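You operate a simulated robot arm through the tools that you are given. There is no shell and no other tool.

The job below is to be done with a simulated robot arm. You get a single attempt, and the scene is never put back.

## Task
The white fender is too hard, the blue too soft: bring both to OK on the pump's gauge.
Fine: Do the hard one first. Push the nozzle home in each valve; the yellow button lets air out. Stand the pump back in its cup; fenders stay in the rack.

Only the result counts: the job must be done as asked and must still hold three seconds after the hand-in. Knocking over, shifting, dropping, spilling or breaking anything else fails it.

## Robot
A 6-joint arm with a four-finger gripper, fixed in place. Base frame: the origin is at the foot of the arm, x ahead of it, y to its left, z up; the work surface is at about z = 620. Units: mm, degrees, N and s.
Its first joint turns from -166.0 to 166.0 degrees. Payload 3.67 kg.
The TCP is the grasp point between the finger pads, 28 mm short of the fingertips. In the tool frame z runs along the fingers and y along their closing line. The gripper opens to 112 mm. The gripper's body begins 73 mm behind the TCP.
Orientation is told as [roll, pitch, yaw] about the base's x, y, z axes, in that order, counted from this pose: with the fingers straight down and closing along the base's y, the tool's x points along the base's -x, its y along +y and its z along -z.

## Interface
- The arm moves only by the tool servo_tool. Its argument "rows" is a list of rows, each an object (a shift or turn left out is 0, a gripper value left out holds the last) with "dp": the shift along the base's x, y, z in cm, a list of three; "rotation": the turn, a rotation vector about the base's x, y, z in degrees, a list of three; "jaw": the finger opening in cm, from 0 to 11.2. In form: [{"dp": [dx, dy, dz], "rotation": [ax, ay, az], "jaw": jaw}, ...]. A call has 1 to 20 rows; each row is the pose to reach, as a shift and turn from the pose commanded when the call began. Each row takes 0.2 s and may step no farther than 50 mm and 8.6 degrees from the row before; otherwise, or with a gripper value out of range, the whole call is refused. Where a pose cannot be reached the arm comes as near as it can. A force on the tool above 80 N (or 10 N above the force at the start of the call, whichever is more), or a blocked arm, ends the call early, and 0.2 s more pass. The fingers move at their own pace and stop on an object; they squeeze with about 45 N. The grip force told is the motor's: it shows also when the fingers shut on nothing. Time passes only in rows, and 0.2 s behind the last, so rows that repeat a pose let the fingers close. It gives the time, the measured TCP pose, the force on the tool (base axes), the opening and the grip force at its end, in the units of the frame above (readings bear some noise), with the torque about the TCP (base axes, N m) and any sound that the robot's microphone picked up.
- Cameras (640 x 400 px; columns grow to the right, rows downward): "scene" is fixed at [48.3, 652.8, 1364.9]; the picture's right is [-0.55, -0.84, 0.00], its down [-0.43, 0.28, -0.86] and it looks along [0.72, -0.47, -0.51] (base axes); focal length 323 px, centre (320, 200). "wrist" rides on the gripper at [60, -18, -104] in the tool frame; the picture's right is [0.29, 0.96, 0.00], its down [-0.80, 0.24, -0.55] and it looks along [-0.53, 0.16, 0.83] (tool axes); focal length 234 px, centre (320, 200). There is no depth. A picture from a camera that has moved, and an enlarged one, comes with that camera's place and axes in the base frame and with its lens. The place of the scene camera against the robot may be out by one fixed shift of up to 12 mm in any direction.
- capture(camera): a new picture of that camera. It takes no simulated time.
- close_up(camera, box): a new picture of the part [left, top, right, bottom] of that camera's present view, enlarged. It takes no simulated time.
- sign_off(): hands the job in; it is judged then, once.

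Nothing tells you positions but the pictures and the camera data. Unless the task says otherwise, let go and move clear before handing in.

The tools are called after "Request:" as a command line: name --argument value ..., lists and objects as JSON in quotes. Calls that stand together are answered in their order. servo_tool: Moves the arm, as the interface text tells. Its arguments: {"type":"object","properties":{"rows":{"type":"array"}},"required":["rows"]} The other tools are called the same way: capture (camera) takes a picture; close_up (camera, box) takes an enlarged picture of a part of a camera's view; sign_off () hands the job in.

At the start:

```text
time: 0.0
position: [403.6, 124.7, 1124.1]
orientation: [0.1, 0.0, 0.1]
force: [0.4, -0.3, -0.3]
torque: [0.03, -0.01, -0.01]
gripper_width: 112.0
grip_force: 0.1
```

scene: 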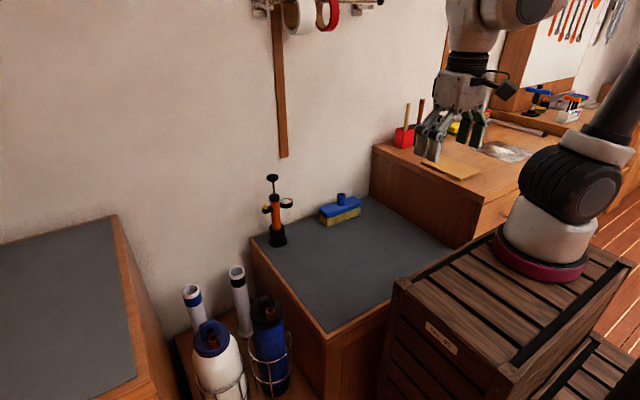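
wrist: 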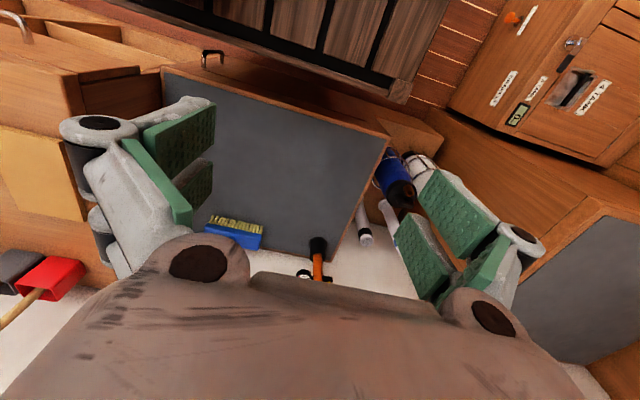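

I see a pump standing in a cup on the grey bench, a brush, and a rack with a white and a blue fender to the left of the bench. I'll look closer at each before moving.

Request:
close_up --camera "scene" --box '[230, 160, 330, 260]'

Request:
close_up --camera "scene" --box '[160, 250, 320, 400]'

Request:
close_up --camera "wrist" --box '[280, 130, 480, 290]'

```text
4.00 times, centred on (280, 210) of scene
camera zoom: at [48.3, 652.8, 1364.9], right [-0.55, -0.84, 0.0], down [-0.43, 0.28, -0.86], along [0.72, -0.47, -0.51], focal length 1290 px, centre (480, 160)
```

zoom: 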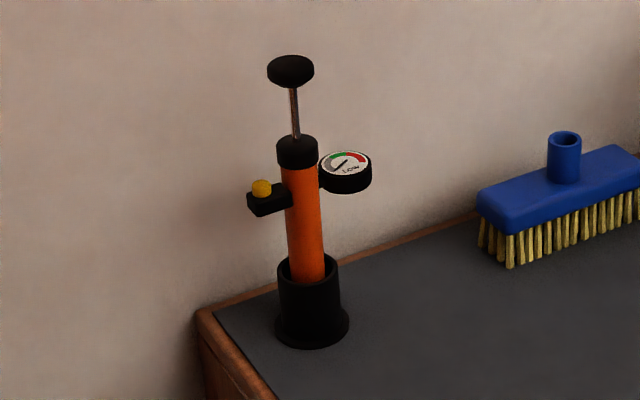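

```text
2.67 times, centred on (240, 325) of scene
camera zoom: at [48.3, 652.8, 1364.9], right [-0.55, -0.84, 0.0], down [-0.43, 0.28, -0.86], along [0.72, -0.47, -0.51], focal length 860 px, centre (533, -133)
```

zoom: 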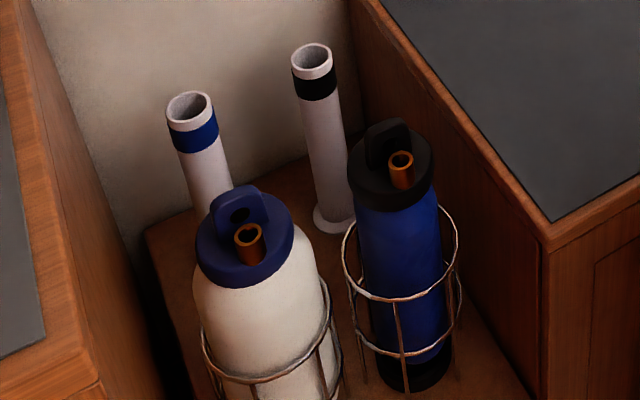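

```text
2.50 times, centred on (380, 210) of wrist
camera zoom: at [343.4, 105.6, 1229.0], right [-0.29, 0.96, 0.0], down [0.8, 0.24, 0.55], along [0.53, 0.16, -0.83], focal length 585 px, centre (170, 175)
```

zoom: 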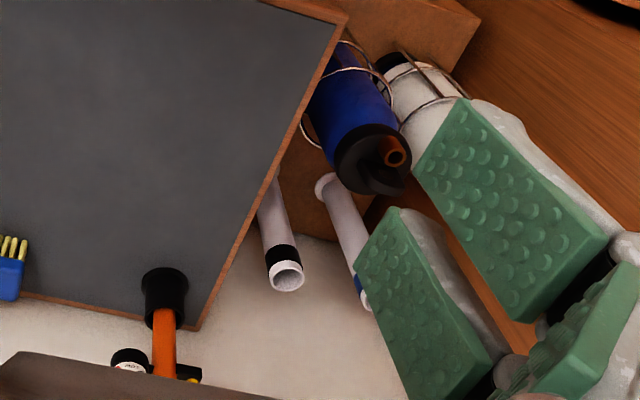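

The pump stands at roughly (915, 270) with its knob near z 895. The blue valve is near (600, 447, 672). I'll move to a viewpoint above and in front of the pump for a better look.

Request:
servo_tool --rows '[{"dp": [4, 1, -1]}, {"dp": [8, 2, -2]}, {"dp": [12, 3, -3]}, {"dp": [16, 4, -4]}, {"dp": [20, 5, -5]}, {"dp": [24, 6, -6]}, {"dp": [24, 6, -6]}]'

Request:
capture --camera "wrist"

Request:
capture --camera "scene"

```text
time: 1.6
position: [643.7, 186.0, 1063.5]
orientation: [0.2, 0.0, 0.0]
force: [-0.3, 0.5, 0.5]
torque: [0.0, -0.03, -0.01]
gripper_width: 112.0
grip_force: 0.1
```

```text
taken
camera wrist: at [584.0, 168.1, 1167.5], right [-0.29, 0.96, 0.0], down [0.8, 0.24, 0.55], along [0.53, 0.16, -0.83], focal length 234 px, centre (320, 200)
```

wrist: 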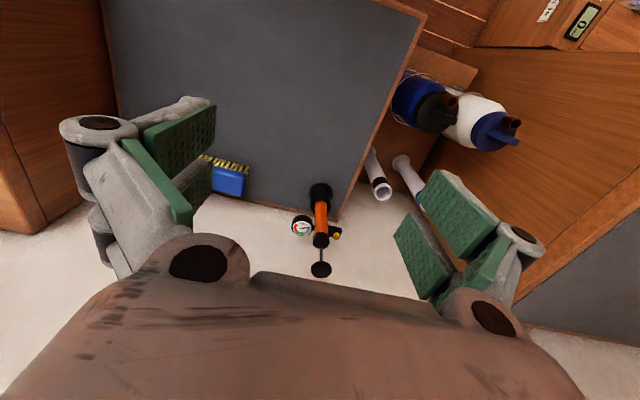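

```text
taken
```

scene: 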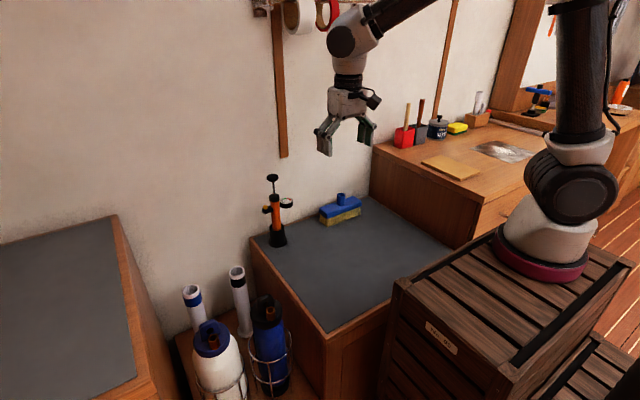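

Request:
close_up --camera "wrist" --box '[270, 170, 370, 290]'

Request:
close_up --camera "wrist" --box '[360, 50, 540, 230]'

```text
3.33 times, centred on (320, 230) of wrist
camera zoom: at [584.0, 168.1, 1167.5], right [-0.29, 0.96, 0.0], down [0.8, 0.24, 0.55], along [0.53, 0.16, -0.83], focal length 781 px, centre (320, 100)
```

zoom: 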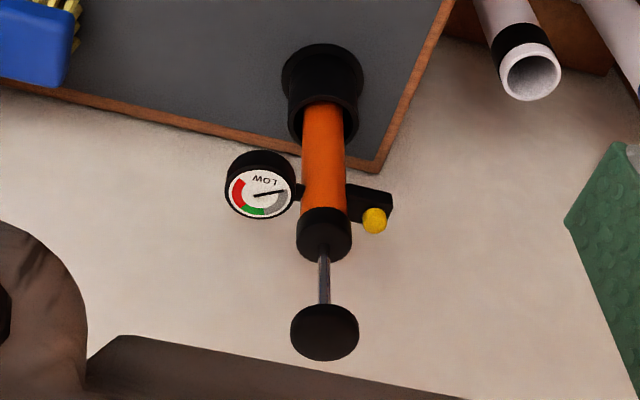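

```text
2.22 times, centred on (450, 140) of wrist
camera zoom: at [584.0, 168.1, 1167.5], right [-0.29, 0.96, 0.0], down [0.8, 0.24, 0.55], along [0.53, 0.16, -0.83], focal length 520 px, centre (31, 333)
```

zoom: 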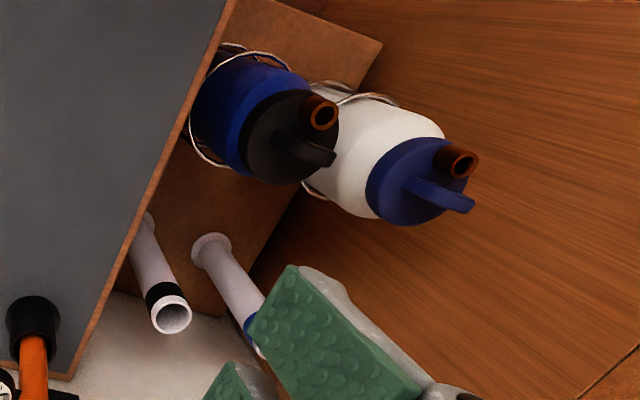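

The pump axis is at about (913, 269), with the gauge on the -y side and the yellow button on the +y side. The valves are near (600, 445, 670) for blue and (599, 596, 672) for white. Next I'll go above the fenders to look at the valves.

Request:
servo_tool --rows '[{"dp": [-1.4, 3.9, -2]}, {"dp": [-2.8, 7.8, -4]}, {"dp": [-4.2, 11.7, -6]}, {"dp": [-5.6, 15.6, -8]}, {"dp": [-7, 19.5, -10]}, {"dp": [-8.4, 23.4, -12]}, {"dp": [-9.8, 27.4, -14]}, {"dp": [-11, 31.4, -16]}, {"dp": [-11, 31.4, -16]}]'

Request:
capture --camera "wrist"

Request:
capture --camera "scene"

```text
time: 3.6
position: [533.0, 498.6, 902.7]
orientation: [0.1, 0.0, 0.0]
force: [-0.7, 0.0, 0.1]
torque: [0.0, -0.01, 0.01]
gripper_width: 112.1
grip_force: 0.1
```

```text
taken
camera wrist: at [472.9, 480.2, 1008.2], right [-0.29, 0.96, 0.0], down [0.8, 0.24, 0.55], along [0.53, 0.16, -0.83], focal length 234 px, centre (320, 200)
```

wrist: 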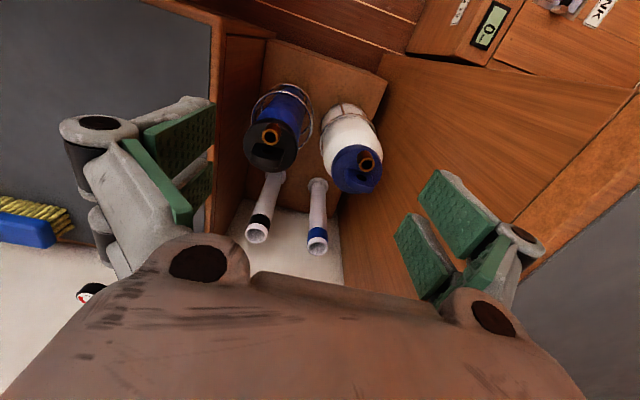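

```text
taken
```

scene: 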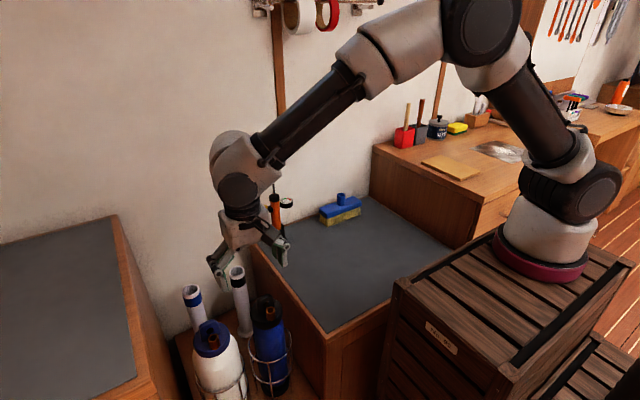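

Request:
close_up --camera "wrist" --box '[220, 70, 400, 260]'

Request:
close_up --camera "wrist" --box '[330, 130, 400, 200]'

Request:
close_up --camera "wrist" --box '[235, 105, 305, 175]'

Request:
close_up --camera "scene" --box '[180, 290, 300, 400]'

```text
2.11 times, centred on (310, 165) of wrist
camera zoom: at [472.9, 480.2, 1008.2], right [-0.29, 0.96, 0.0], down [0.8, 0.24, 0.55], along [0.53, 0.16, -0.83], focal length 493 px, centre (341, 274)
```

zoom: 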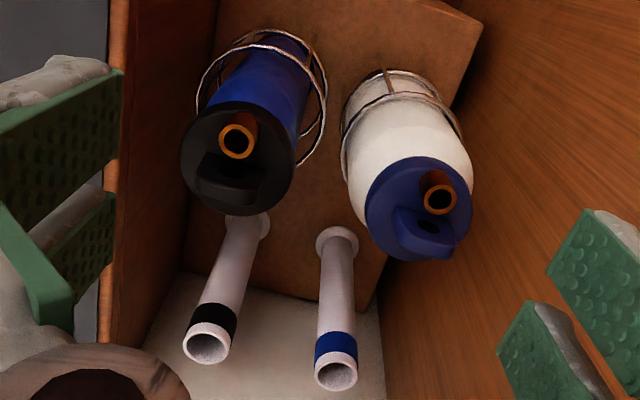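

```text
5.71 times, centred on (365, 165) of wrist
camera zoom: at [472.9, 480.2, 1008.2], right [-0.29, 0.96, 0.0], down [0.8, 0.24, 0.55], along [0.53, 0.16, -0.83], focal length 1338 px, centre (63, 400)
```

zoom: 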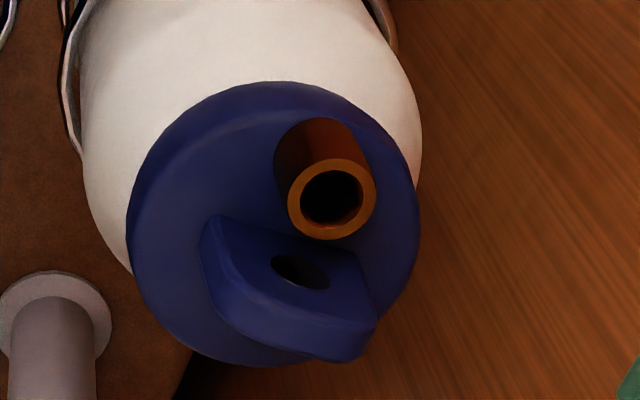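

```text
5.71 times, centred on (270, 140) of wrist
camera zoom: at [472.9, 480.2, 1008.2], right [-0.29, 0.96, 0.0], down [0.8, 0.24, 0.55], along [0.53, 0.16, -0.83], focal length 1338 px, centre (606, 543)
```

zoom: 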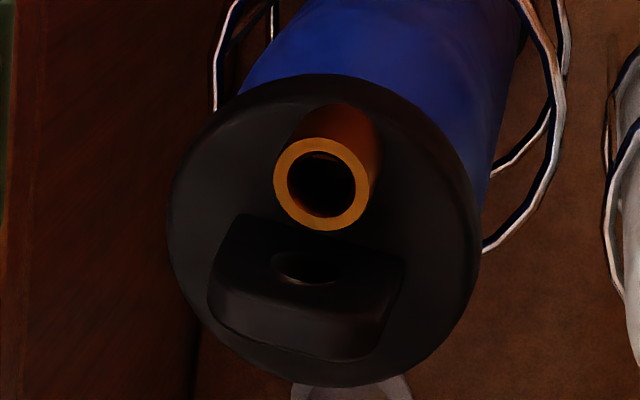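

```text
3.64 times, centred on (240, 345) of scene
camera zoom: at [48.3, 652.8, 1364.9], right [-0.55, -0.84, 0.0], down [-0.43, 0.28, -0.86], along [0.72, -0.47, -0.51], focal length 1173 px, centre (611, -327)
```

zoom: 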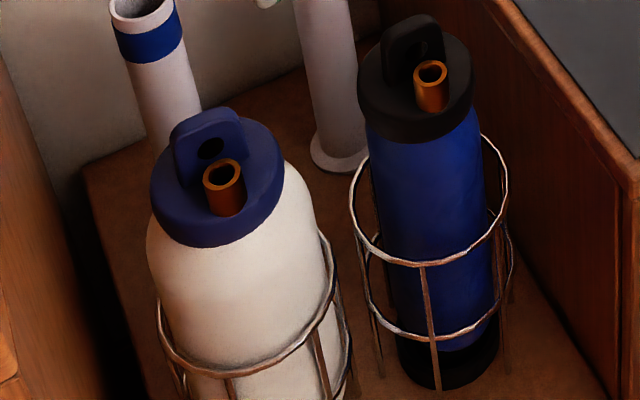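

Both valves are upright copper tubes (about 16 mm bore) with their rims near z 676. I'll tilt the tool to 30° below horizontal, pointing along +x, and move to a stand-off in front of the pump.

Request:
servo_tool --rows '[{"dp": [2, -2.5, 0], "rotation": [0, -7, 0]}, {"dp": [4, -5, 0], "rotation": [0, -14, 0]}, {"dp": [6, -7.5, 0], "rotation": [0, -21, 0]}, {"dp": [8.5, -10, 0], "rotation": [0, -28, 0]}, {"dp": [11, -13, 0], "rotation": [0, -35, 0]}, {"dp": [14, -16, -1], "rotation": [0, -42, 0]}, {"dp": [17, -19, -3], "rotation": [0, -49, 0]}, {"dp": [19, -21.5, -5], "rotation": [0, -56, 0]}, {"dp": [20.5, -23, -7], "rotation": [0, -60, 0]}, {"dp": [21.5, -23, -9], "rotation": [0, -60, 0]}, {"dp": [21.5, -23, -9], "rotation": [0, -60, 0]}]'

Request:
capture --camera "wrist"

Request:
capture --camera "scene"

```text
time: 6.0
position: [761.4, 286.8, 831.3]
orientation: [-2.4, -59.5, 1.9]
force: [0.6, -0.1, -0.7]
torque: [-0.02, 0.02, -0.03]
gripper_width: 111.8
grip_force: 0.1
out of reach, approached as far as the arm can: row 9, 10, 11
```

```text
taken
camera wrist: at [640.9, 267.6, 833.5], right [-0.14, 0.95, -0.27], down [-0.07, 0.26, 0.96], along [0.99, 0.16, 0.03], focal length 234 px, centre (320, 200)
```

wrist: 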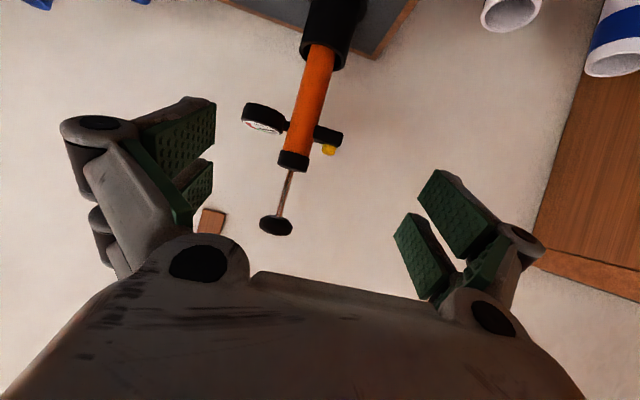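

```text
taken
```

scene: 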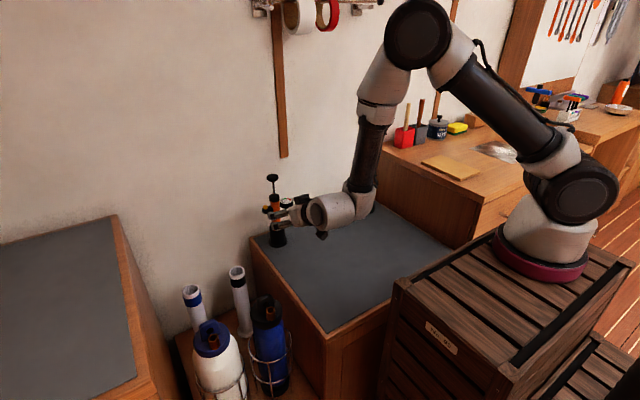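

The inner reach limit stopped the arm a little short of the stand-off, but the pump is clearly in view. I'll move further out along x to the proper pre-grasp point and check where it lands.

Request:
servo_tool --rows '[{"dp": [2.5, 0, 0]}, {"dp": [5.2, 0, -1]}, {"dp": [5.2, 0, -1]}]'

Request:
capture --camera "wrist"

Request:
close_up --camera "scene" --box '[230, 150, 350, 270]'

```text
time: 6.8
position: [813.8, 286.9, 821.8]
orientation: [-0.1, -60.0, 0.0]
force: [0.3, -0.1, -0.7]
torque: [0.0, -0.02, 0.01]
gripper_width: 111.9
grip_force: 0.1
```

```text
taken
camera wrist: at [694.8, 267.3, 822.3], right [-0.15, 0.96, -0.25], down [-0.08, 0.24, 0.97], along [0.99, 0.16, 0.04], focal length 234 px, centre (320, 200)
```

wrist: 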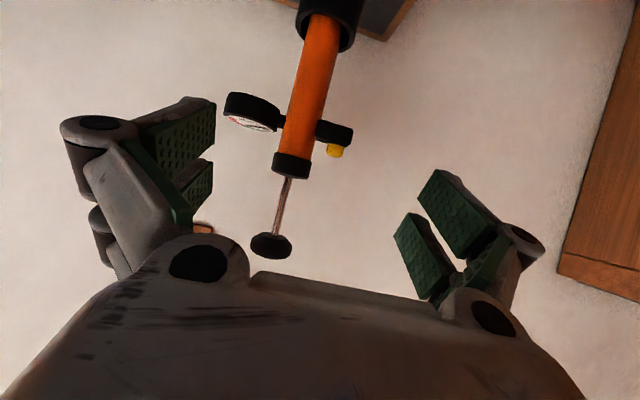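

```text
3.33 times, centred on (290, 210) of scene
camera zoom: at [48.3, 652.8, 1364.9], right [-0.55, -0.84, 0.0], down [-0.43, 0.28, -0.86], along [0.72, -0.47, -0.51], focal length 1075 px, centre (420, 167)
```

zoom: 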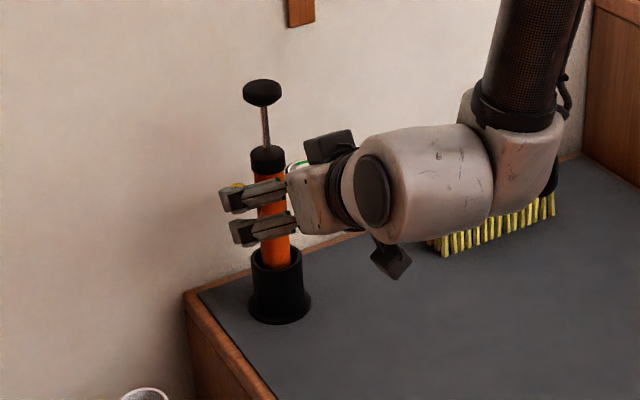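

I'm now in front of the pump with the tool at 30° below horizontal. The free part of its body runs from about z 685 to 760, so I'll lower onto the approach line and slide the open fingers around it at z≈716.

Request:
servo_tool --rows '[{"dp": [0, -1.0, -2.4]}, {"dp": [0, -1.8, -4.9]}, {"dp": [2.5, -1.8, -6.3]}, {"dp": [5, -1.8, -7.8]}, {"dp": [7.5, -1.8, -9.2]}, {"dp": [9.9, -1.8, -10.6]}, {"dp": [9.9, -1.8, -10.6]}]'

Request:
capture --camera "wrist"

Request:
close_up --camera "scene" --box '[230, 150, 350, 270]'

```text
time: 8.4
position: [915.3, 266.8, 714.0]
orientation: [0.0, -59.9, -0.1]
force: [-0.4, 0.5, 0.1]
torque: [-0.01, -0.01, -0.01]
gripper_width: 112.2
grip_force: 0.0
out of reach, approached as far as the arm can: row 1, 2, 3, 4
```

```text
taken
camera wrist: at [794.6, 248.3, 714.8], right [-0.15, 0.96, -0.25], down [-0.08, 0.24, 0.97], along [0.99, 0.16, 0.04], focal length 234 px, centre (320, 200)
```

wrist: 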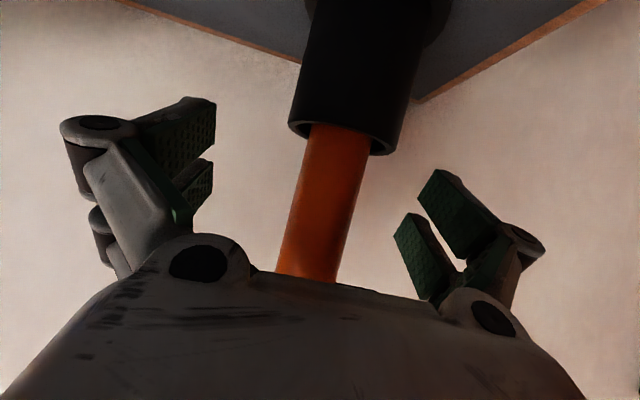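

```text
3.33 times, centred on (290, 210) of scene
camera zoom: at [48.3, 652.8, 1364.9], right [-0.55, -0.84, 0.0], down [-0.43, 0.28, -0.86], along [0.72, -0.47, -0.51], focal length 1075 px, centre (420, 167)
```

zoom: 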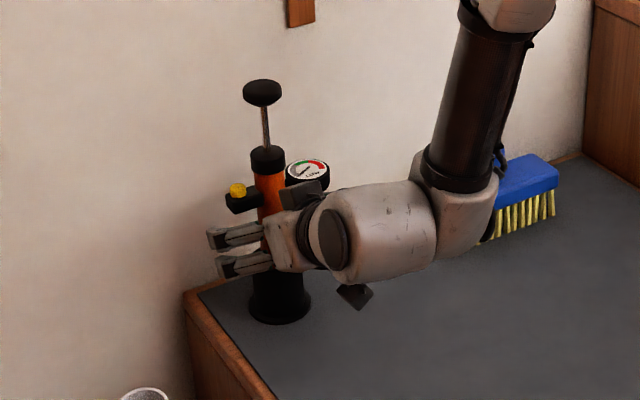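

The fingers straddle the body, about 3 mm off centre. I'll nudge +y and close partway to check the centring.

Request:
servo_tool --rows '[{"dp": [0, 0.25, 0.1]}, {"dp": [0, 0.25, 0.1], "jaw": 4.6}, {"dp": [0, 0.25, 0.1], "jaw": 4.6}, {"dp": [0, 0.25, 0.1], "jaw": 4.6}]'

Request:
capture --camera "wrist"

Request:
close_up --camera "scene" --box '[240, 180, 320, 250]'

```text
time: 9.4
position: [913.8, 269.8, 714.8]
orientation: [0.1, -60.0, 0.1]
force: [-1.6, 1.6, 0.9]
torque: [0.01, 0.04, 0.07]
gripper_width: 53.8
grip_force: 45.1
```

```text
taken
camera wrist: at [793.7, 251.2, 716.0], right [-0.15, 0.96, -0.25], down [-0.08, 0.24, 0.97], along [0.99, 0.16, 0.04], focal length 234 px, centre (320, 200)
```

wrist: 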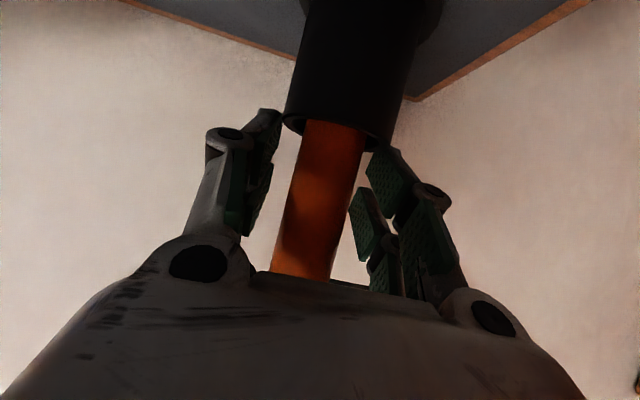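

```text
5.71 times, centred on (280, 215) of scene
camera zoom: at [48.3, 652.8, 1364.9], right [-0.55, -0.84, 0.0], down [-0.43, 0.28, -0.86], along [0.72, -0.47, -0.51], focal length 1843 px, centre (549, 114)
```

zoom: 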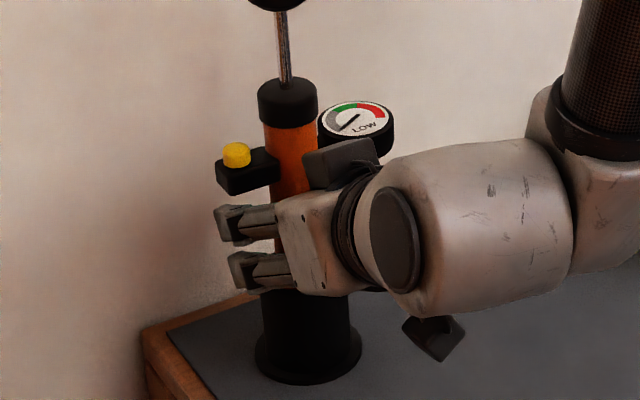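

The fingers stopped at 53.8 mm, which is the cup's rim and not the pump body. I'll open again, lift about 18 mm and back off a little so only the orange body lies between the pads.

Request:
servo_tool --rows '[{"jaw": 11.2}, {"jaw": 11.2}, {"jaw": 11.2}, {"dp": [-0.35, 0, 0.9]}, {"dp": [-0.7, 0, 1.8]}, {"dp": [-0.7, 0, 1.8]}]'

Request:
capture --camera "wrist"

Request:
close_up --camera "scene" --box '[240, 180, 320, 250]'

```text
time: 10.8
position: [906.0, 270.6, 733.1]
orientation: [0.0, -60.0, 0.1]
force: [-0.2, 0.2, -0.2]
torque: [0.03, -0.01, 0.01]
gripper_width: 111.8
grip_force: 0.1
```

```text
taken
camera wrist: at [787.0, 250.8, 734.8], right [-0.15, 0.96, -0.25], down [-0.08, 0.24, 0.97], along [0.99, 0.16, 0.04], focal length 234 px, centre (320, 200)
```

wrist: 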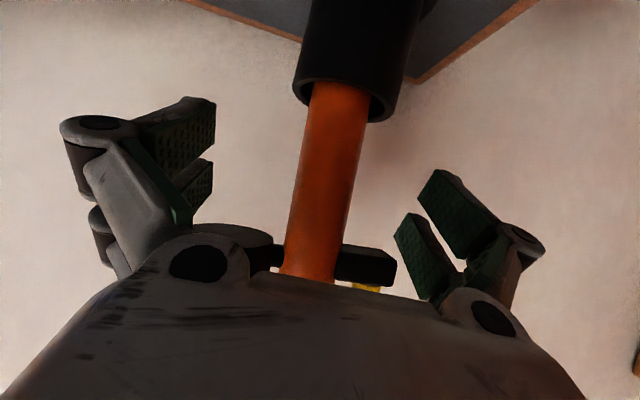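

```text
5.71 times, centred on (280, 215) of scene
camera zoom: at [48.3, 652.8, 1364.9], right [-0.55, -0.84, 0.0], down [-0.43, 0.28, -0.86], along [0.72, -0.47, -0.51], focal length 1843 px, centre (549, 114)
```

zoom: 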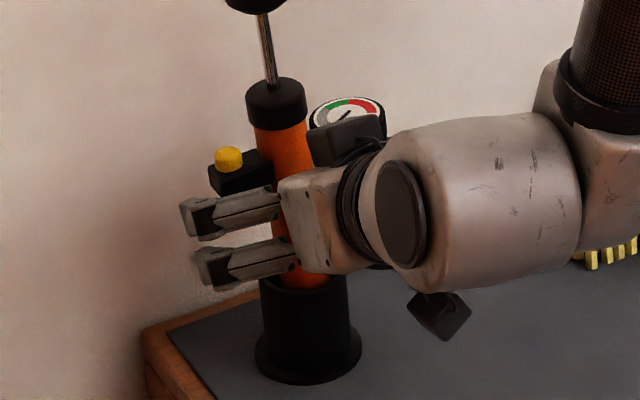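

The pump looks slightly tilted toward +y compared with before. I'll check whether anything is touching it before I close.

Request:
close_up --camera "wrist" --box '[230, 60, 430, 300]'

Request:
close_up --camera "scene" --box '[245, 165, 305, 255]'

```text
1.67 times, centred on (330, 180) of wrist
camera zoom: at [787.0, 250.8, 734.8], right [-0.15, 0.96, -0.25], down [-0.08, 0.24, 0.97], along [0.99, 0.16, 0.04], focal length 390 px, centre (303, 233)
```

zoom: 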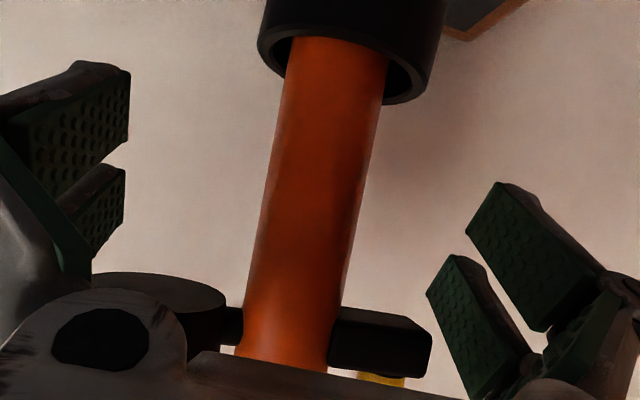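

```text
4.44 times, centred on (275, 210) of scene
camera zoom: at [48.3, 652.8, 1364.9], right [-0.55, -0.84, 0.0], down [-0.43, 0.28, -0.86], along [0.72, -0.47, -0.51], focal length 1434 px, centre (520, 156)
```

zoom: 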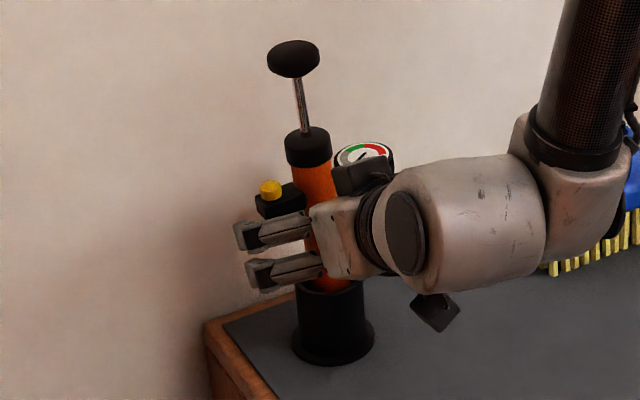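

The cup hasn't moved, but the pump leans about 5° toward +y, possibly because the finger is touching the gauge's underside. I'll lower 6 mm and see whether it straightens.

Request:
servo_tool --rows '[{"dp": [0, 0, -0.6]}, {"dp": [0, 0, -0.6]}, {"dp": [0, 0, -0.6]}]'

Request:
close_up --camera "wrist" --box '[230, 60, 430, 300]'

Request:
close_up --camera "scene" --box '[245, 165, 305, 255]'

```text
time: 11.6
position: [906.3, 269.3, 727.0]
orientation: [0.1, -59.9, 0.2]
force: [-0.2, -0.5, -0.3]
torque: [0.05, -0.04, 0.0]
gripper_width: 112.0
grip_force: 0.1
```

```text
1.67 times, centred on (330, 180) of wrist
camera zoom: at [786.9, 250.6, 728.3], right [-0.15, 0.96, -0.25], down [-0.08, 0.24, 0.97], along [0.99, 0.16, 0.04], focal length 390 px, centre (303, 233)
```

zoom: 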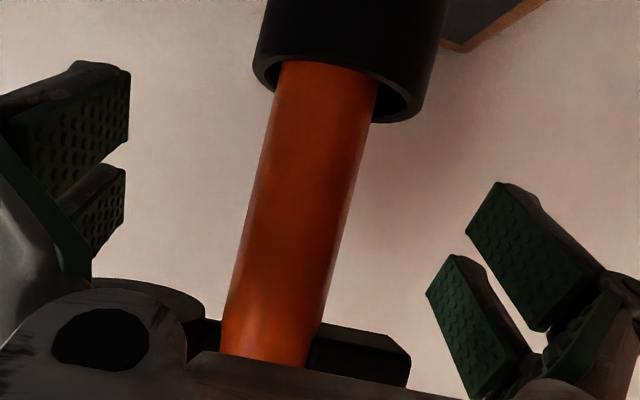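

```text
4.44 times, centred on (275, 210) of scene
camera zoom: at [48.3, 652.8, 1364.9], right [-0.55, -0.84, 0.0], down [-0.43, 0.28, -0.86], along [0.72, -0.47, -0.51], focal length 1434 px, centre (520, 156)
```

zoom: 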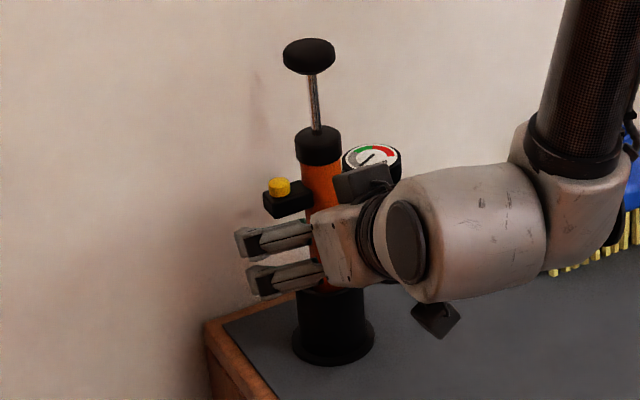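

Lowering cleared the gauge and the pump is upright again. I'll back off a few millimetres, drop slightly to sit mid-gap between cup and gauge, and close on the body.

Request:
servo_tool --rows '[{"dp": [-0.35, 0, -0.1]}, {"dp": [-0.35, 0, -0.1], "jaw": 6}, {"dp": [-0.35, 0, -0.1], "jaw": 6}, {"dp": [-0.35, 0, -0.1], "jaw": 4.2}, {"dp": [-0.35, 0, -0.1], "jaw": 4.2}]'

Request:
close_up --camera "wrist" --box '[230, 60, 430, 300]'

Request:
close_up --camera "scene" --box '[245, 165, 305, 255]'

```text
time: 12.8
position: [903.9, 268.8, 726.5]
orientation: [0.0, -60.1, 0.1]
force: [-0.3, 0.8, 0.8]
torque: [0.0, 0.02, -0.01]
gripper_width: 42.0
grip_force: 0.0
```

```text
1.67 times, centred on (330, 180) of wrist
camera zoom: at [783.6, 250.5, 727.3], right [-0.15, 0.96, -0.25], down [-0.08, 0.24, 0.97], along [0.99, 0.16, 0.04], focal length 390 px, centre (303, 233)
```

zoom: 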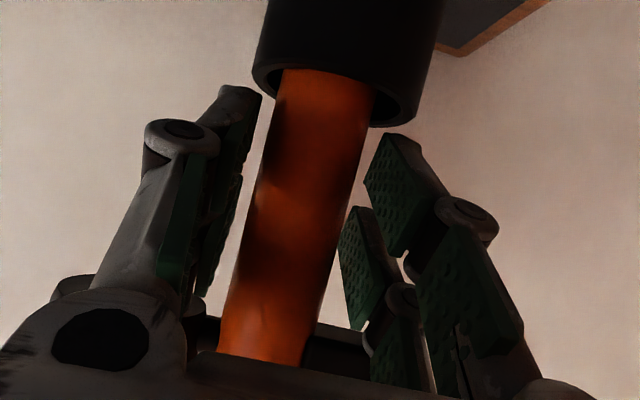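

```text
4.44 times, centred on (275, 210) of scene
camera zoom: at [48.3, 652.8, 1364.9], right [-0.55, -0.84, 0.0], down [-0.43, 0.28, -0.86], along [0.72, -0.47, -0.51], focal length 1434 px, centre (520, 156)
```

zoom: 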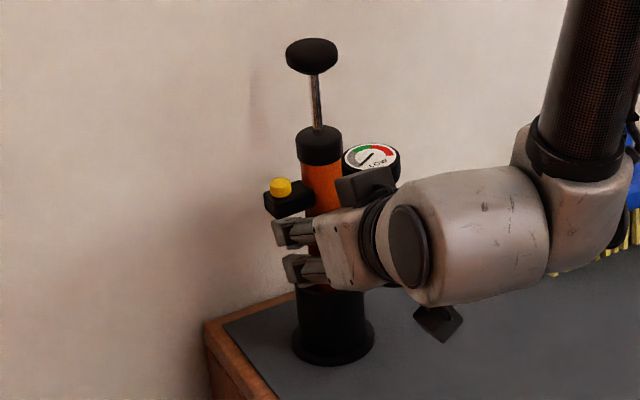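

The fingers are clear of the cup at 42 mm and the body is centred between them. Closing fully now.

Request:
servo_tool --rows '[{"jaw": 2.0}, {"jaw": 2.0}, {"jaw": 2.0}]'

Request:
close_up --camera "wrist" --box '[230, 60, 430, 300]'

Request:
close_up --camera "scene" --box '[245, 165, 305, 255]'

```text
time: 13.6
position: [903.3, 268.8, 726.7]
orientation: [0.0, -60.0, 0.1]
force: [0.3, 0.2, -0.6]
torque: [0.05, -0.01, -0.02]
gripper_width: 31.7
grip_force: 45.7
```

```text
1.67 times, centred on (330, 180) of wrist
camera zoom: at [783.6, 250.5, 727.3], right [-0.15, 0.96, -0.25], down [-0.08, 0.24, 0.97], along [0.99, 0.16, 0.04], focal length 390 px, centre (303, 233)
```

zoom: 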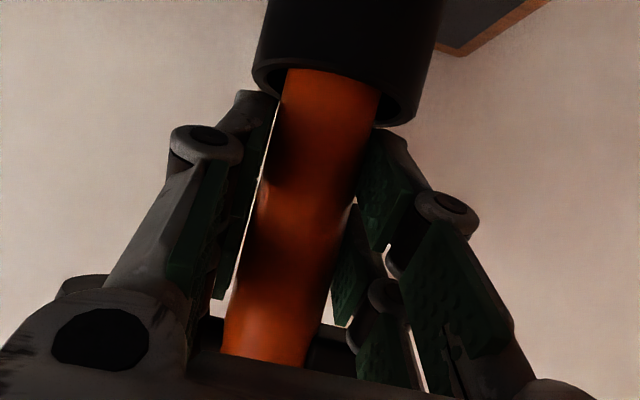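

```text
4.44 times, centred on (275, 210) of scene
camera zoom: at [48.3, 652.8, 1364.9], right [-0.55, -0.84, 0.0], down [-0.43, 0.28, -0.86], along [0.72, -0.47, -0.51], focal length 1434 px, centre (520, 156)
```

zoom: 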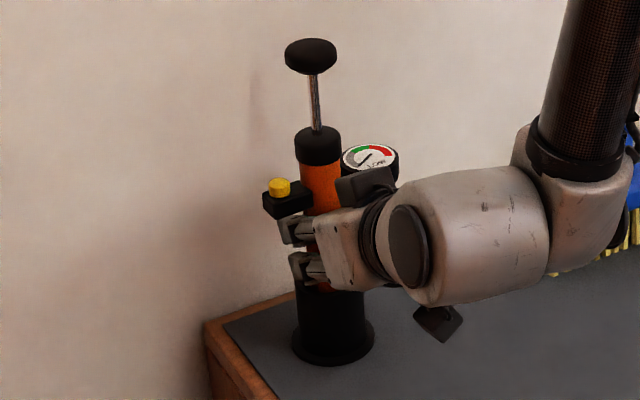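

The body is gripped at 31.7 mm. I'll lift straight up slowly and look at the nozzle.

Request:
servo_tool --rows '[{"dp": [0, 0, 1]}, {"dp": [0, 0, 2.5]}, {"dp": [0, 0, 4.5]}, {"dp": [0, 0, 6.5]}, {"dp": [0, 0, 8.5]}, {"dp": [0, 0, 10.5]}, {"dp": [0, 0, 12]}, {"dp": [0, 0, 12]}]'

Request:
capture --camera "wrist"

Request:
close_up --camera "scene" --box '[230, 130, 330, 260]'

```text
time: 15.4
position: [903.3, 267.9, 847.1]
orientation: [0.1, -59.9, 0.1]
force: [0.1, -0.2, -1.3]
torque: [0.01, -0.02, 0.01]
gripper_width: 31.6
grip_force: 44.9
```

```text
taken
camera wrist: at [782.5, 249.6, 848.2], right [-0.15, 0.96, -0.25], down [-0.08, 0.24, 0.97], along [0.99, 0.16, 0.04], focal length 234 px, centre (320, 200)
```

wrist: 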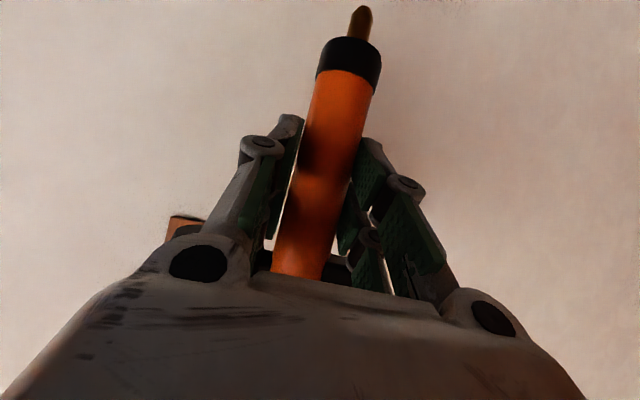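

```text
3.08 times, centred on (280, 195) of scene
camera zoom: at [48.3, 652.8, 1364.9], right [-0.55, -0.84, 0.0], down [-0.43, 0.28, -0.86], along [0.72, -0.47, -0.51], focal length 993 px, centre (443, 215)
```

zoom: 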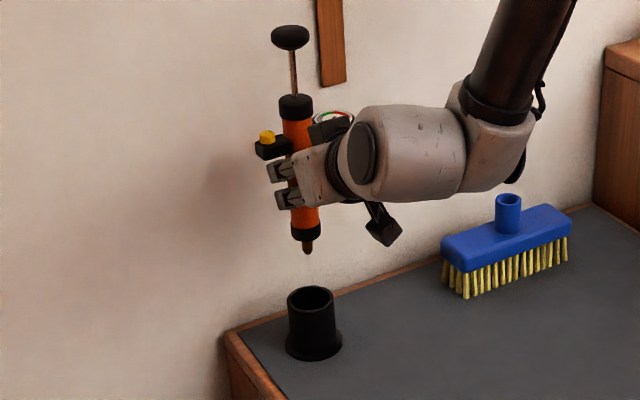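

The pump is out and the cup is still standing. It has a short tapered nozzle at its bottom end, so I'll zoom in to measure where it sits relative to the gripper.

Request:
close_up --camera "wrist" --box '[250, 0, 430, 112]'

Request:
close_up --camera "wrist" --box '[230, 0, 430, 300]'

Request:
close_up --camera "scene" --box '[255, 135, 315, 215]'

```text
3.56 times, centred on (340, 56) of wrist
camera zoom: at [782.5, 249.6, 848.2], right [-0.15, 0.96, -0.25], down [-0.08, 0.24, 0.97], along [0.99, 0.16, 0.04], focal length 833 px, centre (249, 712)
```

zoom: 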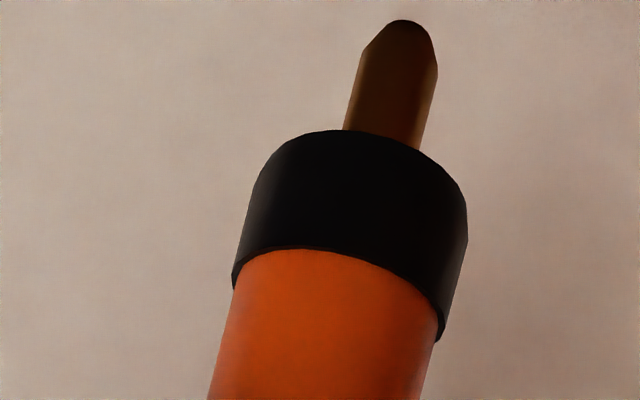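

```text
1.33 times, centred on (330, 150) of wrist
camera zoom: at [782.5, 249.6, 848.2], right [-0.15, 0.96, -0.25], down [-0.08, 0.24, 0.97], along [0.99, 0.16, 0.04], focal length 312 px, centre (307, 267)
```

zoom: 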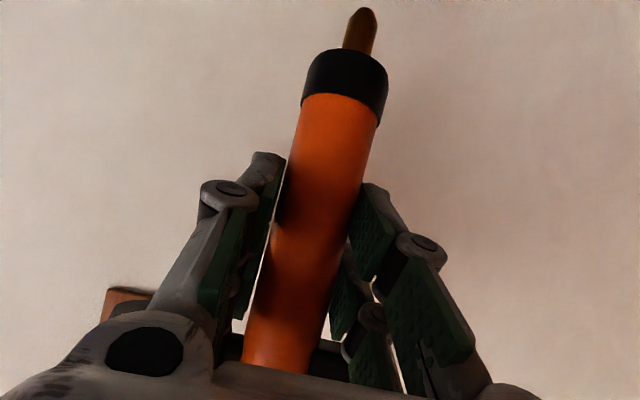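

```text
5.00 times, centred on (285, 175) of scene
camera zoom: at [48.3, 652.8, 1364.9], right [-0.55, -0.84, 0.0], down [-0.43, 0.28, -0.86], along [0.72, -0.47, -0.51], focal length 1613 px, centre (495, 325)
```

zoom: 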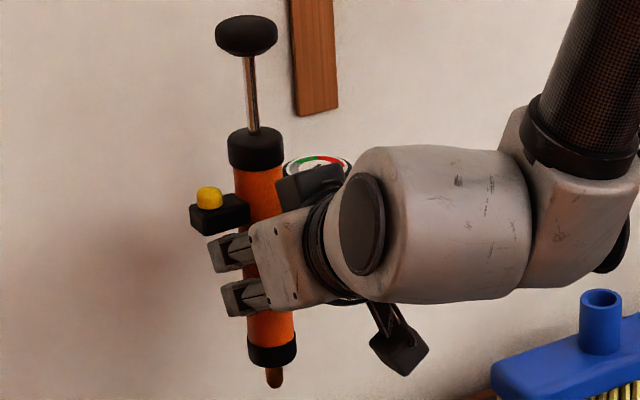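

The pump hangs vertical in the grip with its nozzle tip about 101 mm below the TCP, and the nozzle is about 11 mm across. I'll carry it high over to the white (hard) fender first.

Request:
servo_tool --rows '[{"dp": [-2, 2, 2]}, {"dp": [-5, 5, 3]}, {"dp": [-8, 8, 4]}, {"dp": [-11, 11, 4]}, {"dp": [-14, 14, 4]}, {"dp": [-17, 17, 4]}, {"dp": [-20, 20, 4]}, {"dp": [-23, 23, 4]}, {"dp": [-26, 26, 4]}, {"dp": [-29, 29, 4]}, {"dp": [-31, 32, 4]}, {"dp": [-31.3, 32.6, 4]}, {"dp": [-31.3, 32.6, 4]}]'

Request:
capture --camera "wrist"

Request:
capture --camera "scene"

```text
time: 18.2
position: [591.0, 596.0, 884.4]
orientation: [0.1, -59.9, 0.1]
force: [-0.4, -0.1, -2.2]
torque: [0.03, 0.0, 0.0]
gripper_width: 31.7
grip_force: 45.2
```

```text
taken
camera wrist: at [469.7, 576.9, 885.6], right [-0.15, 0.96, -0.25], down [-0.08, 0.24, 0.97], along [0.99, 0.16, 0.04], focal length 234 px, centre (320, 200)
```

wrist: 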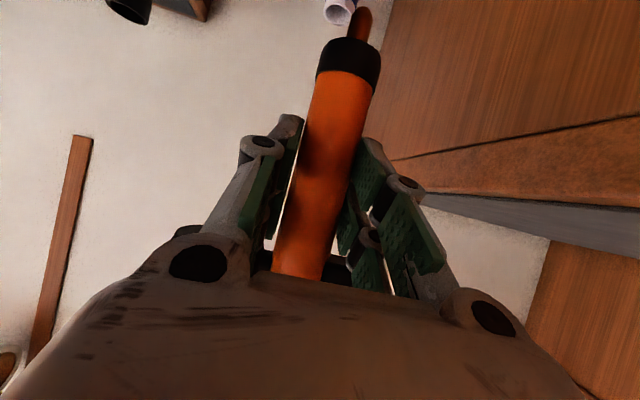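

```text
taken
```

scene: 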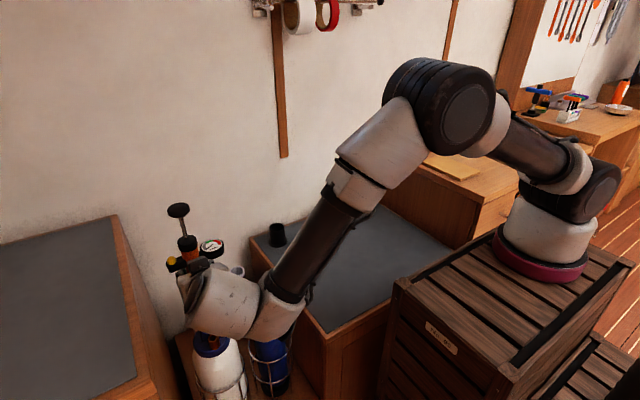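

The arm reached the spot above the white fender. I'll align the nozzle over the white valve (601, 595) and lower until the tip is just above the rim, then check the view.

Request:
servo_tool --rows '[{"dp": [0.1, -0.1, -2.5]}, {"dp": [0.12, -0.12, -5]}, {"dp": [0.12, -0.12, -7.5]}, {"dp": [0.12, -0.12, -9.0]}, {"dp": [0.12, -0.12, -9.0]}]'

Request:
capture --camera "wrist"

Request:
close_up --camera "scene" --box '[150, 200, 310, 400]'

```text
time: 19.4
position: [591.9, 595.3, 796.2]
orientation: [0.1, -59.9, 0.1]
force: [0.4, -0.4, -2.0]
torque: [-0.01, 0.0, -0.01]
gripper_width: 31.8
grip_force: 45.2
```

```text
taken
camera wrist: at [471.6, 575.9, 797.5], right [-0.15, 0.96, -0.25], down [-0.08, 0.24, 0.97], along [0.99, 0.16, 0.04], focal length 234 px, centre (320, 200)
```

wrist: 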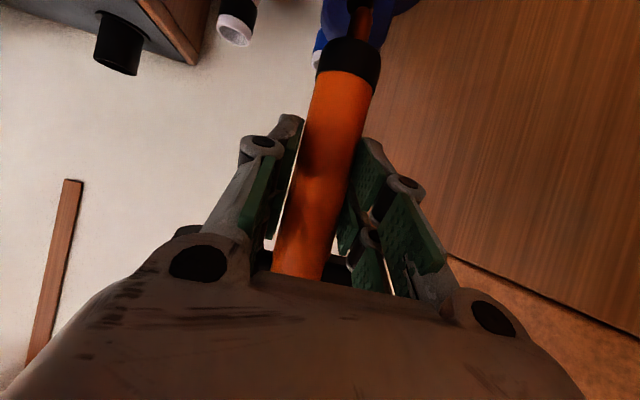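

```text
2.00 times, centred on (230, 300) of scene
camera zoom: at [48.3, 652.8, 1364.9], right [-0.55, -0.84, 0.0], down [-0.43, 0.28, -0.86], along [0.72, -0.47, -0.51], focal length 645 px, centre (500, 0)
```

zoom: 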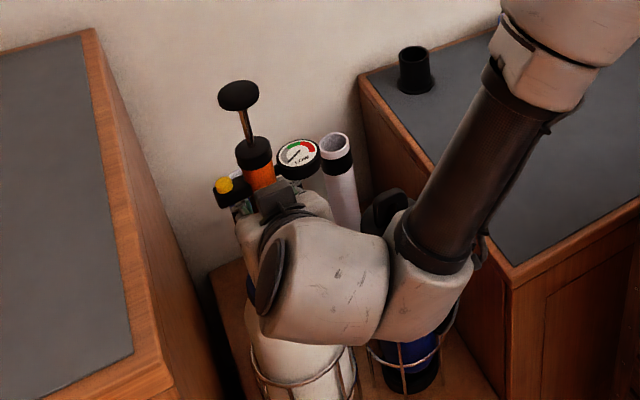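

Request:
close_up --camera "wrist" --box '[280, 0, 440, 100]'

```text
4.00 times, centred on (360, 50) of wrist
camera zoom: at [471.6, 575.9, 797.5], right [-0.15, 0.96, -0.25], down [-0.08, 0.24, 0.97], along [0.99, 0.16, 0.04], focal length 937 px, centre (160, 800)
```

zoom: 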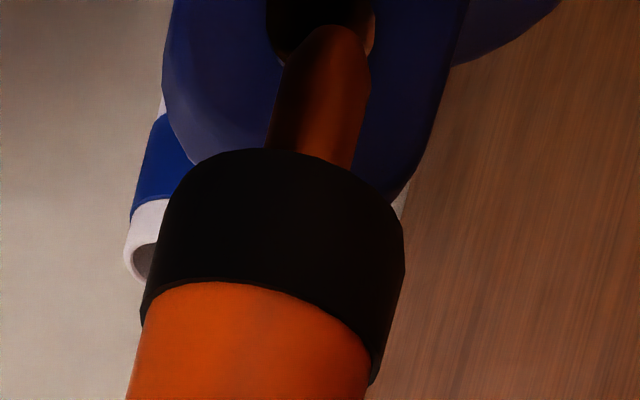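

The nozzle tip is directly in front of the lug hole, as expected, about 20 mm above the rim. I'll shift +1 mm in y and descend in small steps, watching the force.

Request:
servo_tool --rows '[{"dp": [0.05, 0.1, -1.0]}, {"dp": [0.05, 0.1, -2.0]}, {"dp": [0.05, 0.1, -2.4]}, {"dp": [0.05, 0.1, -2.4]}]'

Request:
close_up --camera "wrist" --box '[280, 0, 440, 100]'

```text
time: 20.4
position: [591.7, 595.1, 773.7]
orientation: [0.0, -60.1, 0.1]
force: [0.3, -0.2, -2.1]
torque: [0.02, -0.01, -0.02]
gripper_width: 31.7
grip_force: 45.1
```

```text
4.00 times, centred on (360, 50) of wrist
camera zoom: at [472.2, 576.2, 774.3], right [-0.15, 0.96, -0.25], down [-0.08, 0.24, 0.97], along [0.99, 0.16, 0.04], focal length 937 px, centre (160, 800)
```

zoom: 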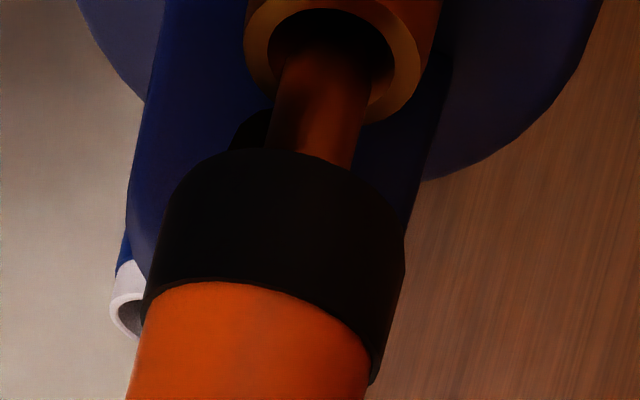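

The nozzle tip is entering the copper valve, centred within about 1 mm. I'll continue down in small steps until I feel it seat.

Request:
servo_tool --rows '[{"dp": [0, 0.05, -0.4]}, {"dp": [0, 0.05, -0.8]}, {"dp": [0, 0.05, -1.2]}, {"dp": [0, 0.05, -1.2]}]'

Request:
close_up --camera "wrist" --box '[280, 0, 440, 100]'

Request:
close_up --camera "scene" --box '[150, 220, 310, 400]'

```text
time: 21.4
position: [592.6, 595.7, 761.7]
orientation: [0.0, -59.9, 0.1]
force: [0.2, 0.7, -1.9]
torque: [0.02, 0.0, 0.02]
gripper_width: 31.7
grip_force: 45.1
```

```text
4.00 times, centred on (360, 50) of wrist
camera zoom: at [471.9, 576.5, 761.5], right [-0.15, 0.96, -0.25], down [-0.08, 0.24, 0.97], along [0.99, 0.16, 0.04], focal length 937 px, centre (160, 800)
```

zoom: 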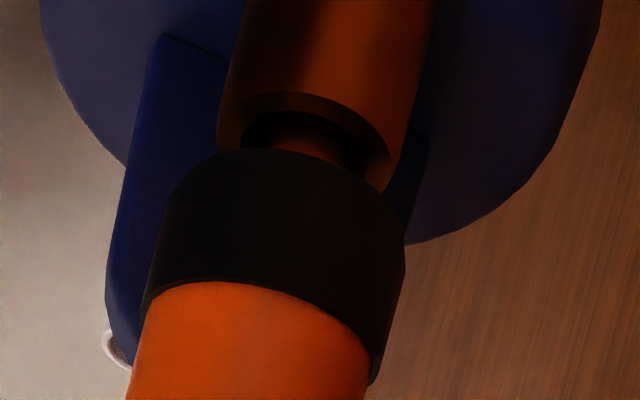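

```text
2.22 times, centred on (230, 310) of scene
camera zoom: at [48.3, 652.8, 1364.9], right [-0.55, -0.84, 0.0], down [-0.43, 0.28, -0.86], along [0.72, -0.47, -0.51], focal length 717 px, centre (520, -44)
```

zoom: 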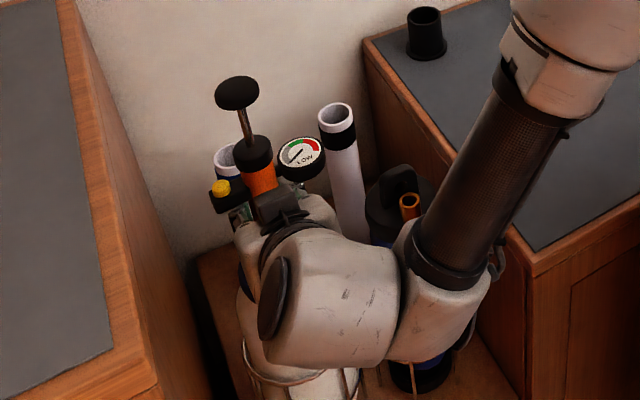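

Still no resistance. I'll continue down a bit further toward the seat.

Request:
servo_tool --rows '[{"dp": [0, 0, -0.4]}, {"dp": [0, 0, -0.8]}, {"dp": [0, 0, -0.8]}]'

Request:
close_up --camera "wrist" --box '[280, 0, 440, 100]'

Request:
close_up --camera "scene" --box '[195, 230, 245, 290]'

```text
time: 22.2
position: [592.7, 594.1, 751.4]
orientation: [0.0, -60.0, 0.1]
force: [-0.9, -0.4, -1.3]
torque: [0.04, 0.01, -0.01]
gripper_width: 31.2
grip_force: 45.5
```

```text
4.00 times, centred on (360, 50) of wrist
camera zoom: at [471.9, 576.7, 753.3], right [-0.15, 0.96, -0.25], down [-0.08, 0.24, 0.97], along [0.99, 0.16, 0.04], focal length 937 px, centre (160, 800)
```

zoom: 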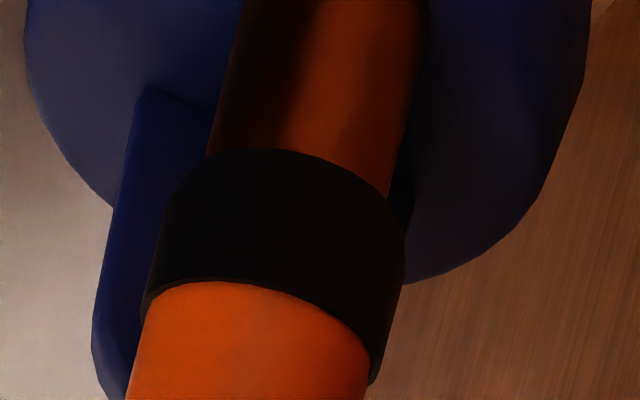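

```text
6.67 times, centred on (220, 260) of scene
camera zoom: at [48.3, 652.8, 1364.9], right [-0.55, -0.84, 0.0], down [-0.43, 0.28, -0.86], along [0.72, -0.47, -0.51], focal length 2150 px, centre (987, -200)
```

zoom: 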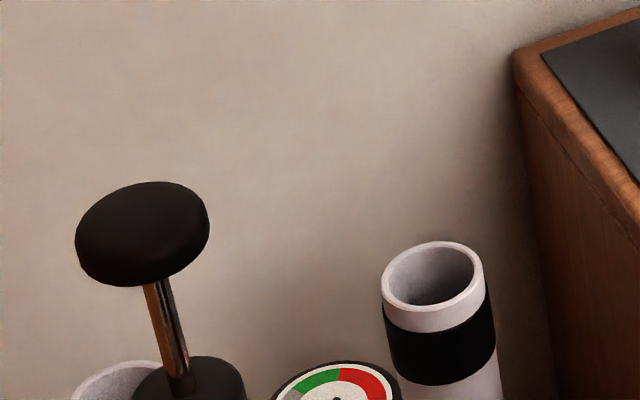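

Nearly at the rim. I'll press on in smaller steps and watch both the force and the gauge.

Request:
servo_tool --rows '[{"dp": [0, 0, -0.2]}, {"dp": [0, 0, -0.4]}, {"dp": [0, 0, -0.4]}]'

Request:
close_up --camera "scene" --box '[190, 240, 250, 300]'

```text
time: 23.0
position: [592.6, 596.7, 751.3]
orientation: [0.3, -60.1, -0.1]
force: [-3.0, -1.9, 19.3]
torque: [-0.35, 0.16, -0.02]
gripper_width: 31.2
grip_force: 45.0
```

```text
6.67 times, centred on (220, 270) of scene
camera zoom: at [48.3, 652.8, 1364.9], right [-0.55, -0.84, 0.0], down [-0.43, 0.28, -0.86], along [0.72, -0.47, -0.51], focal length 2150 px, centre (987, -267)
```

zoom: 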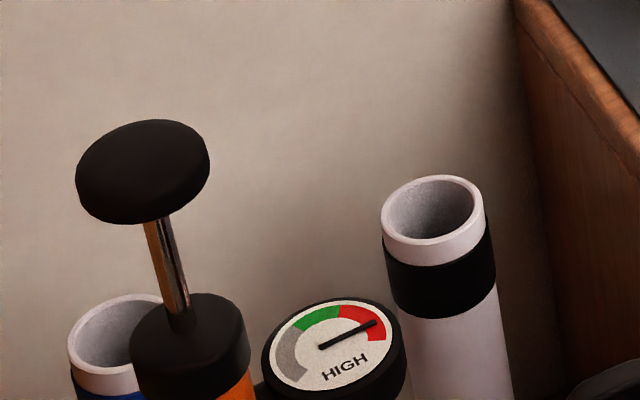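

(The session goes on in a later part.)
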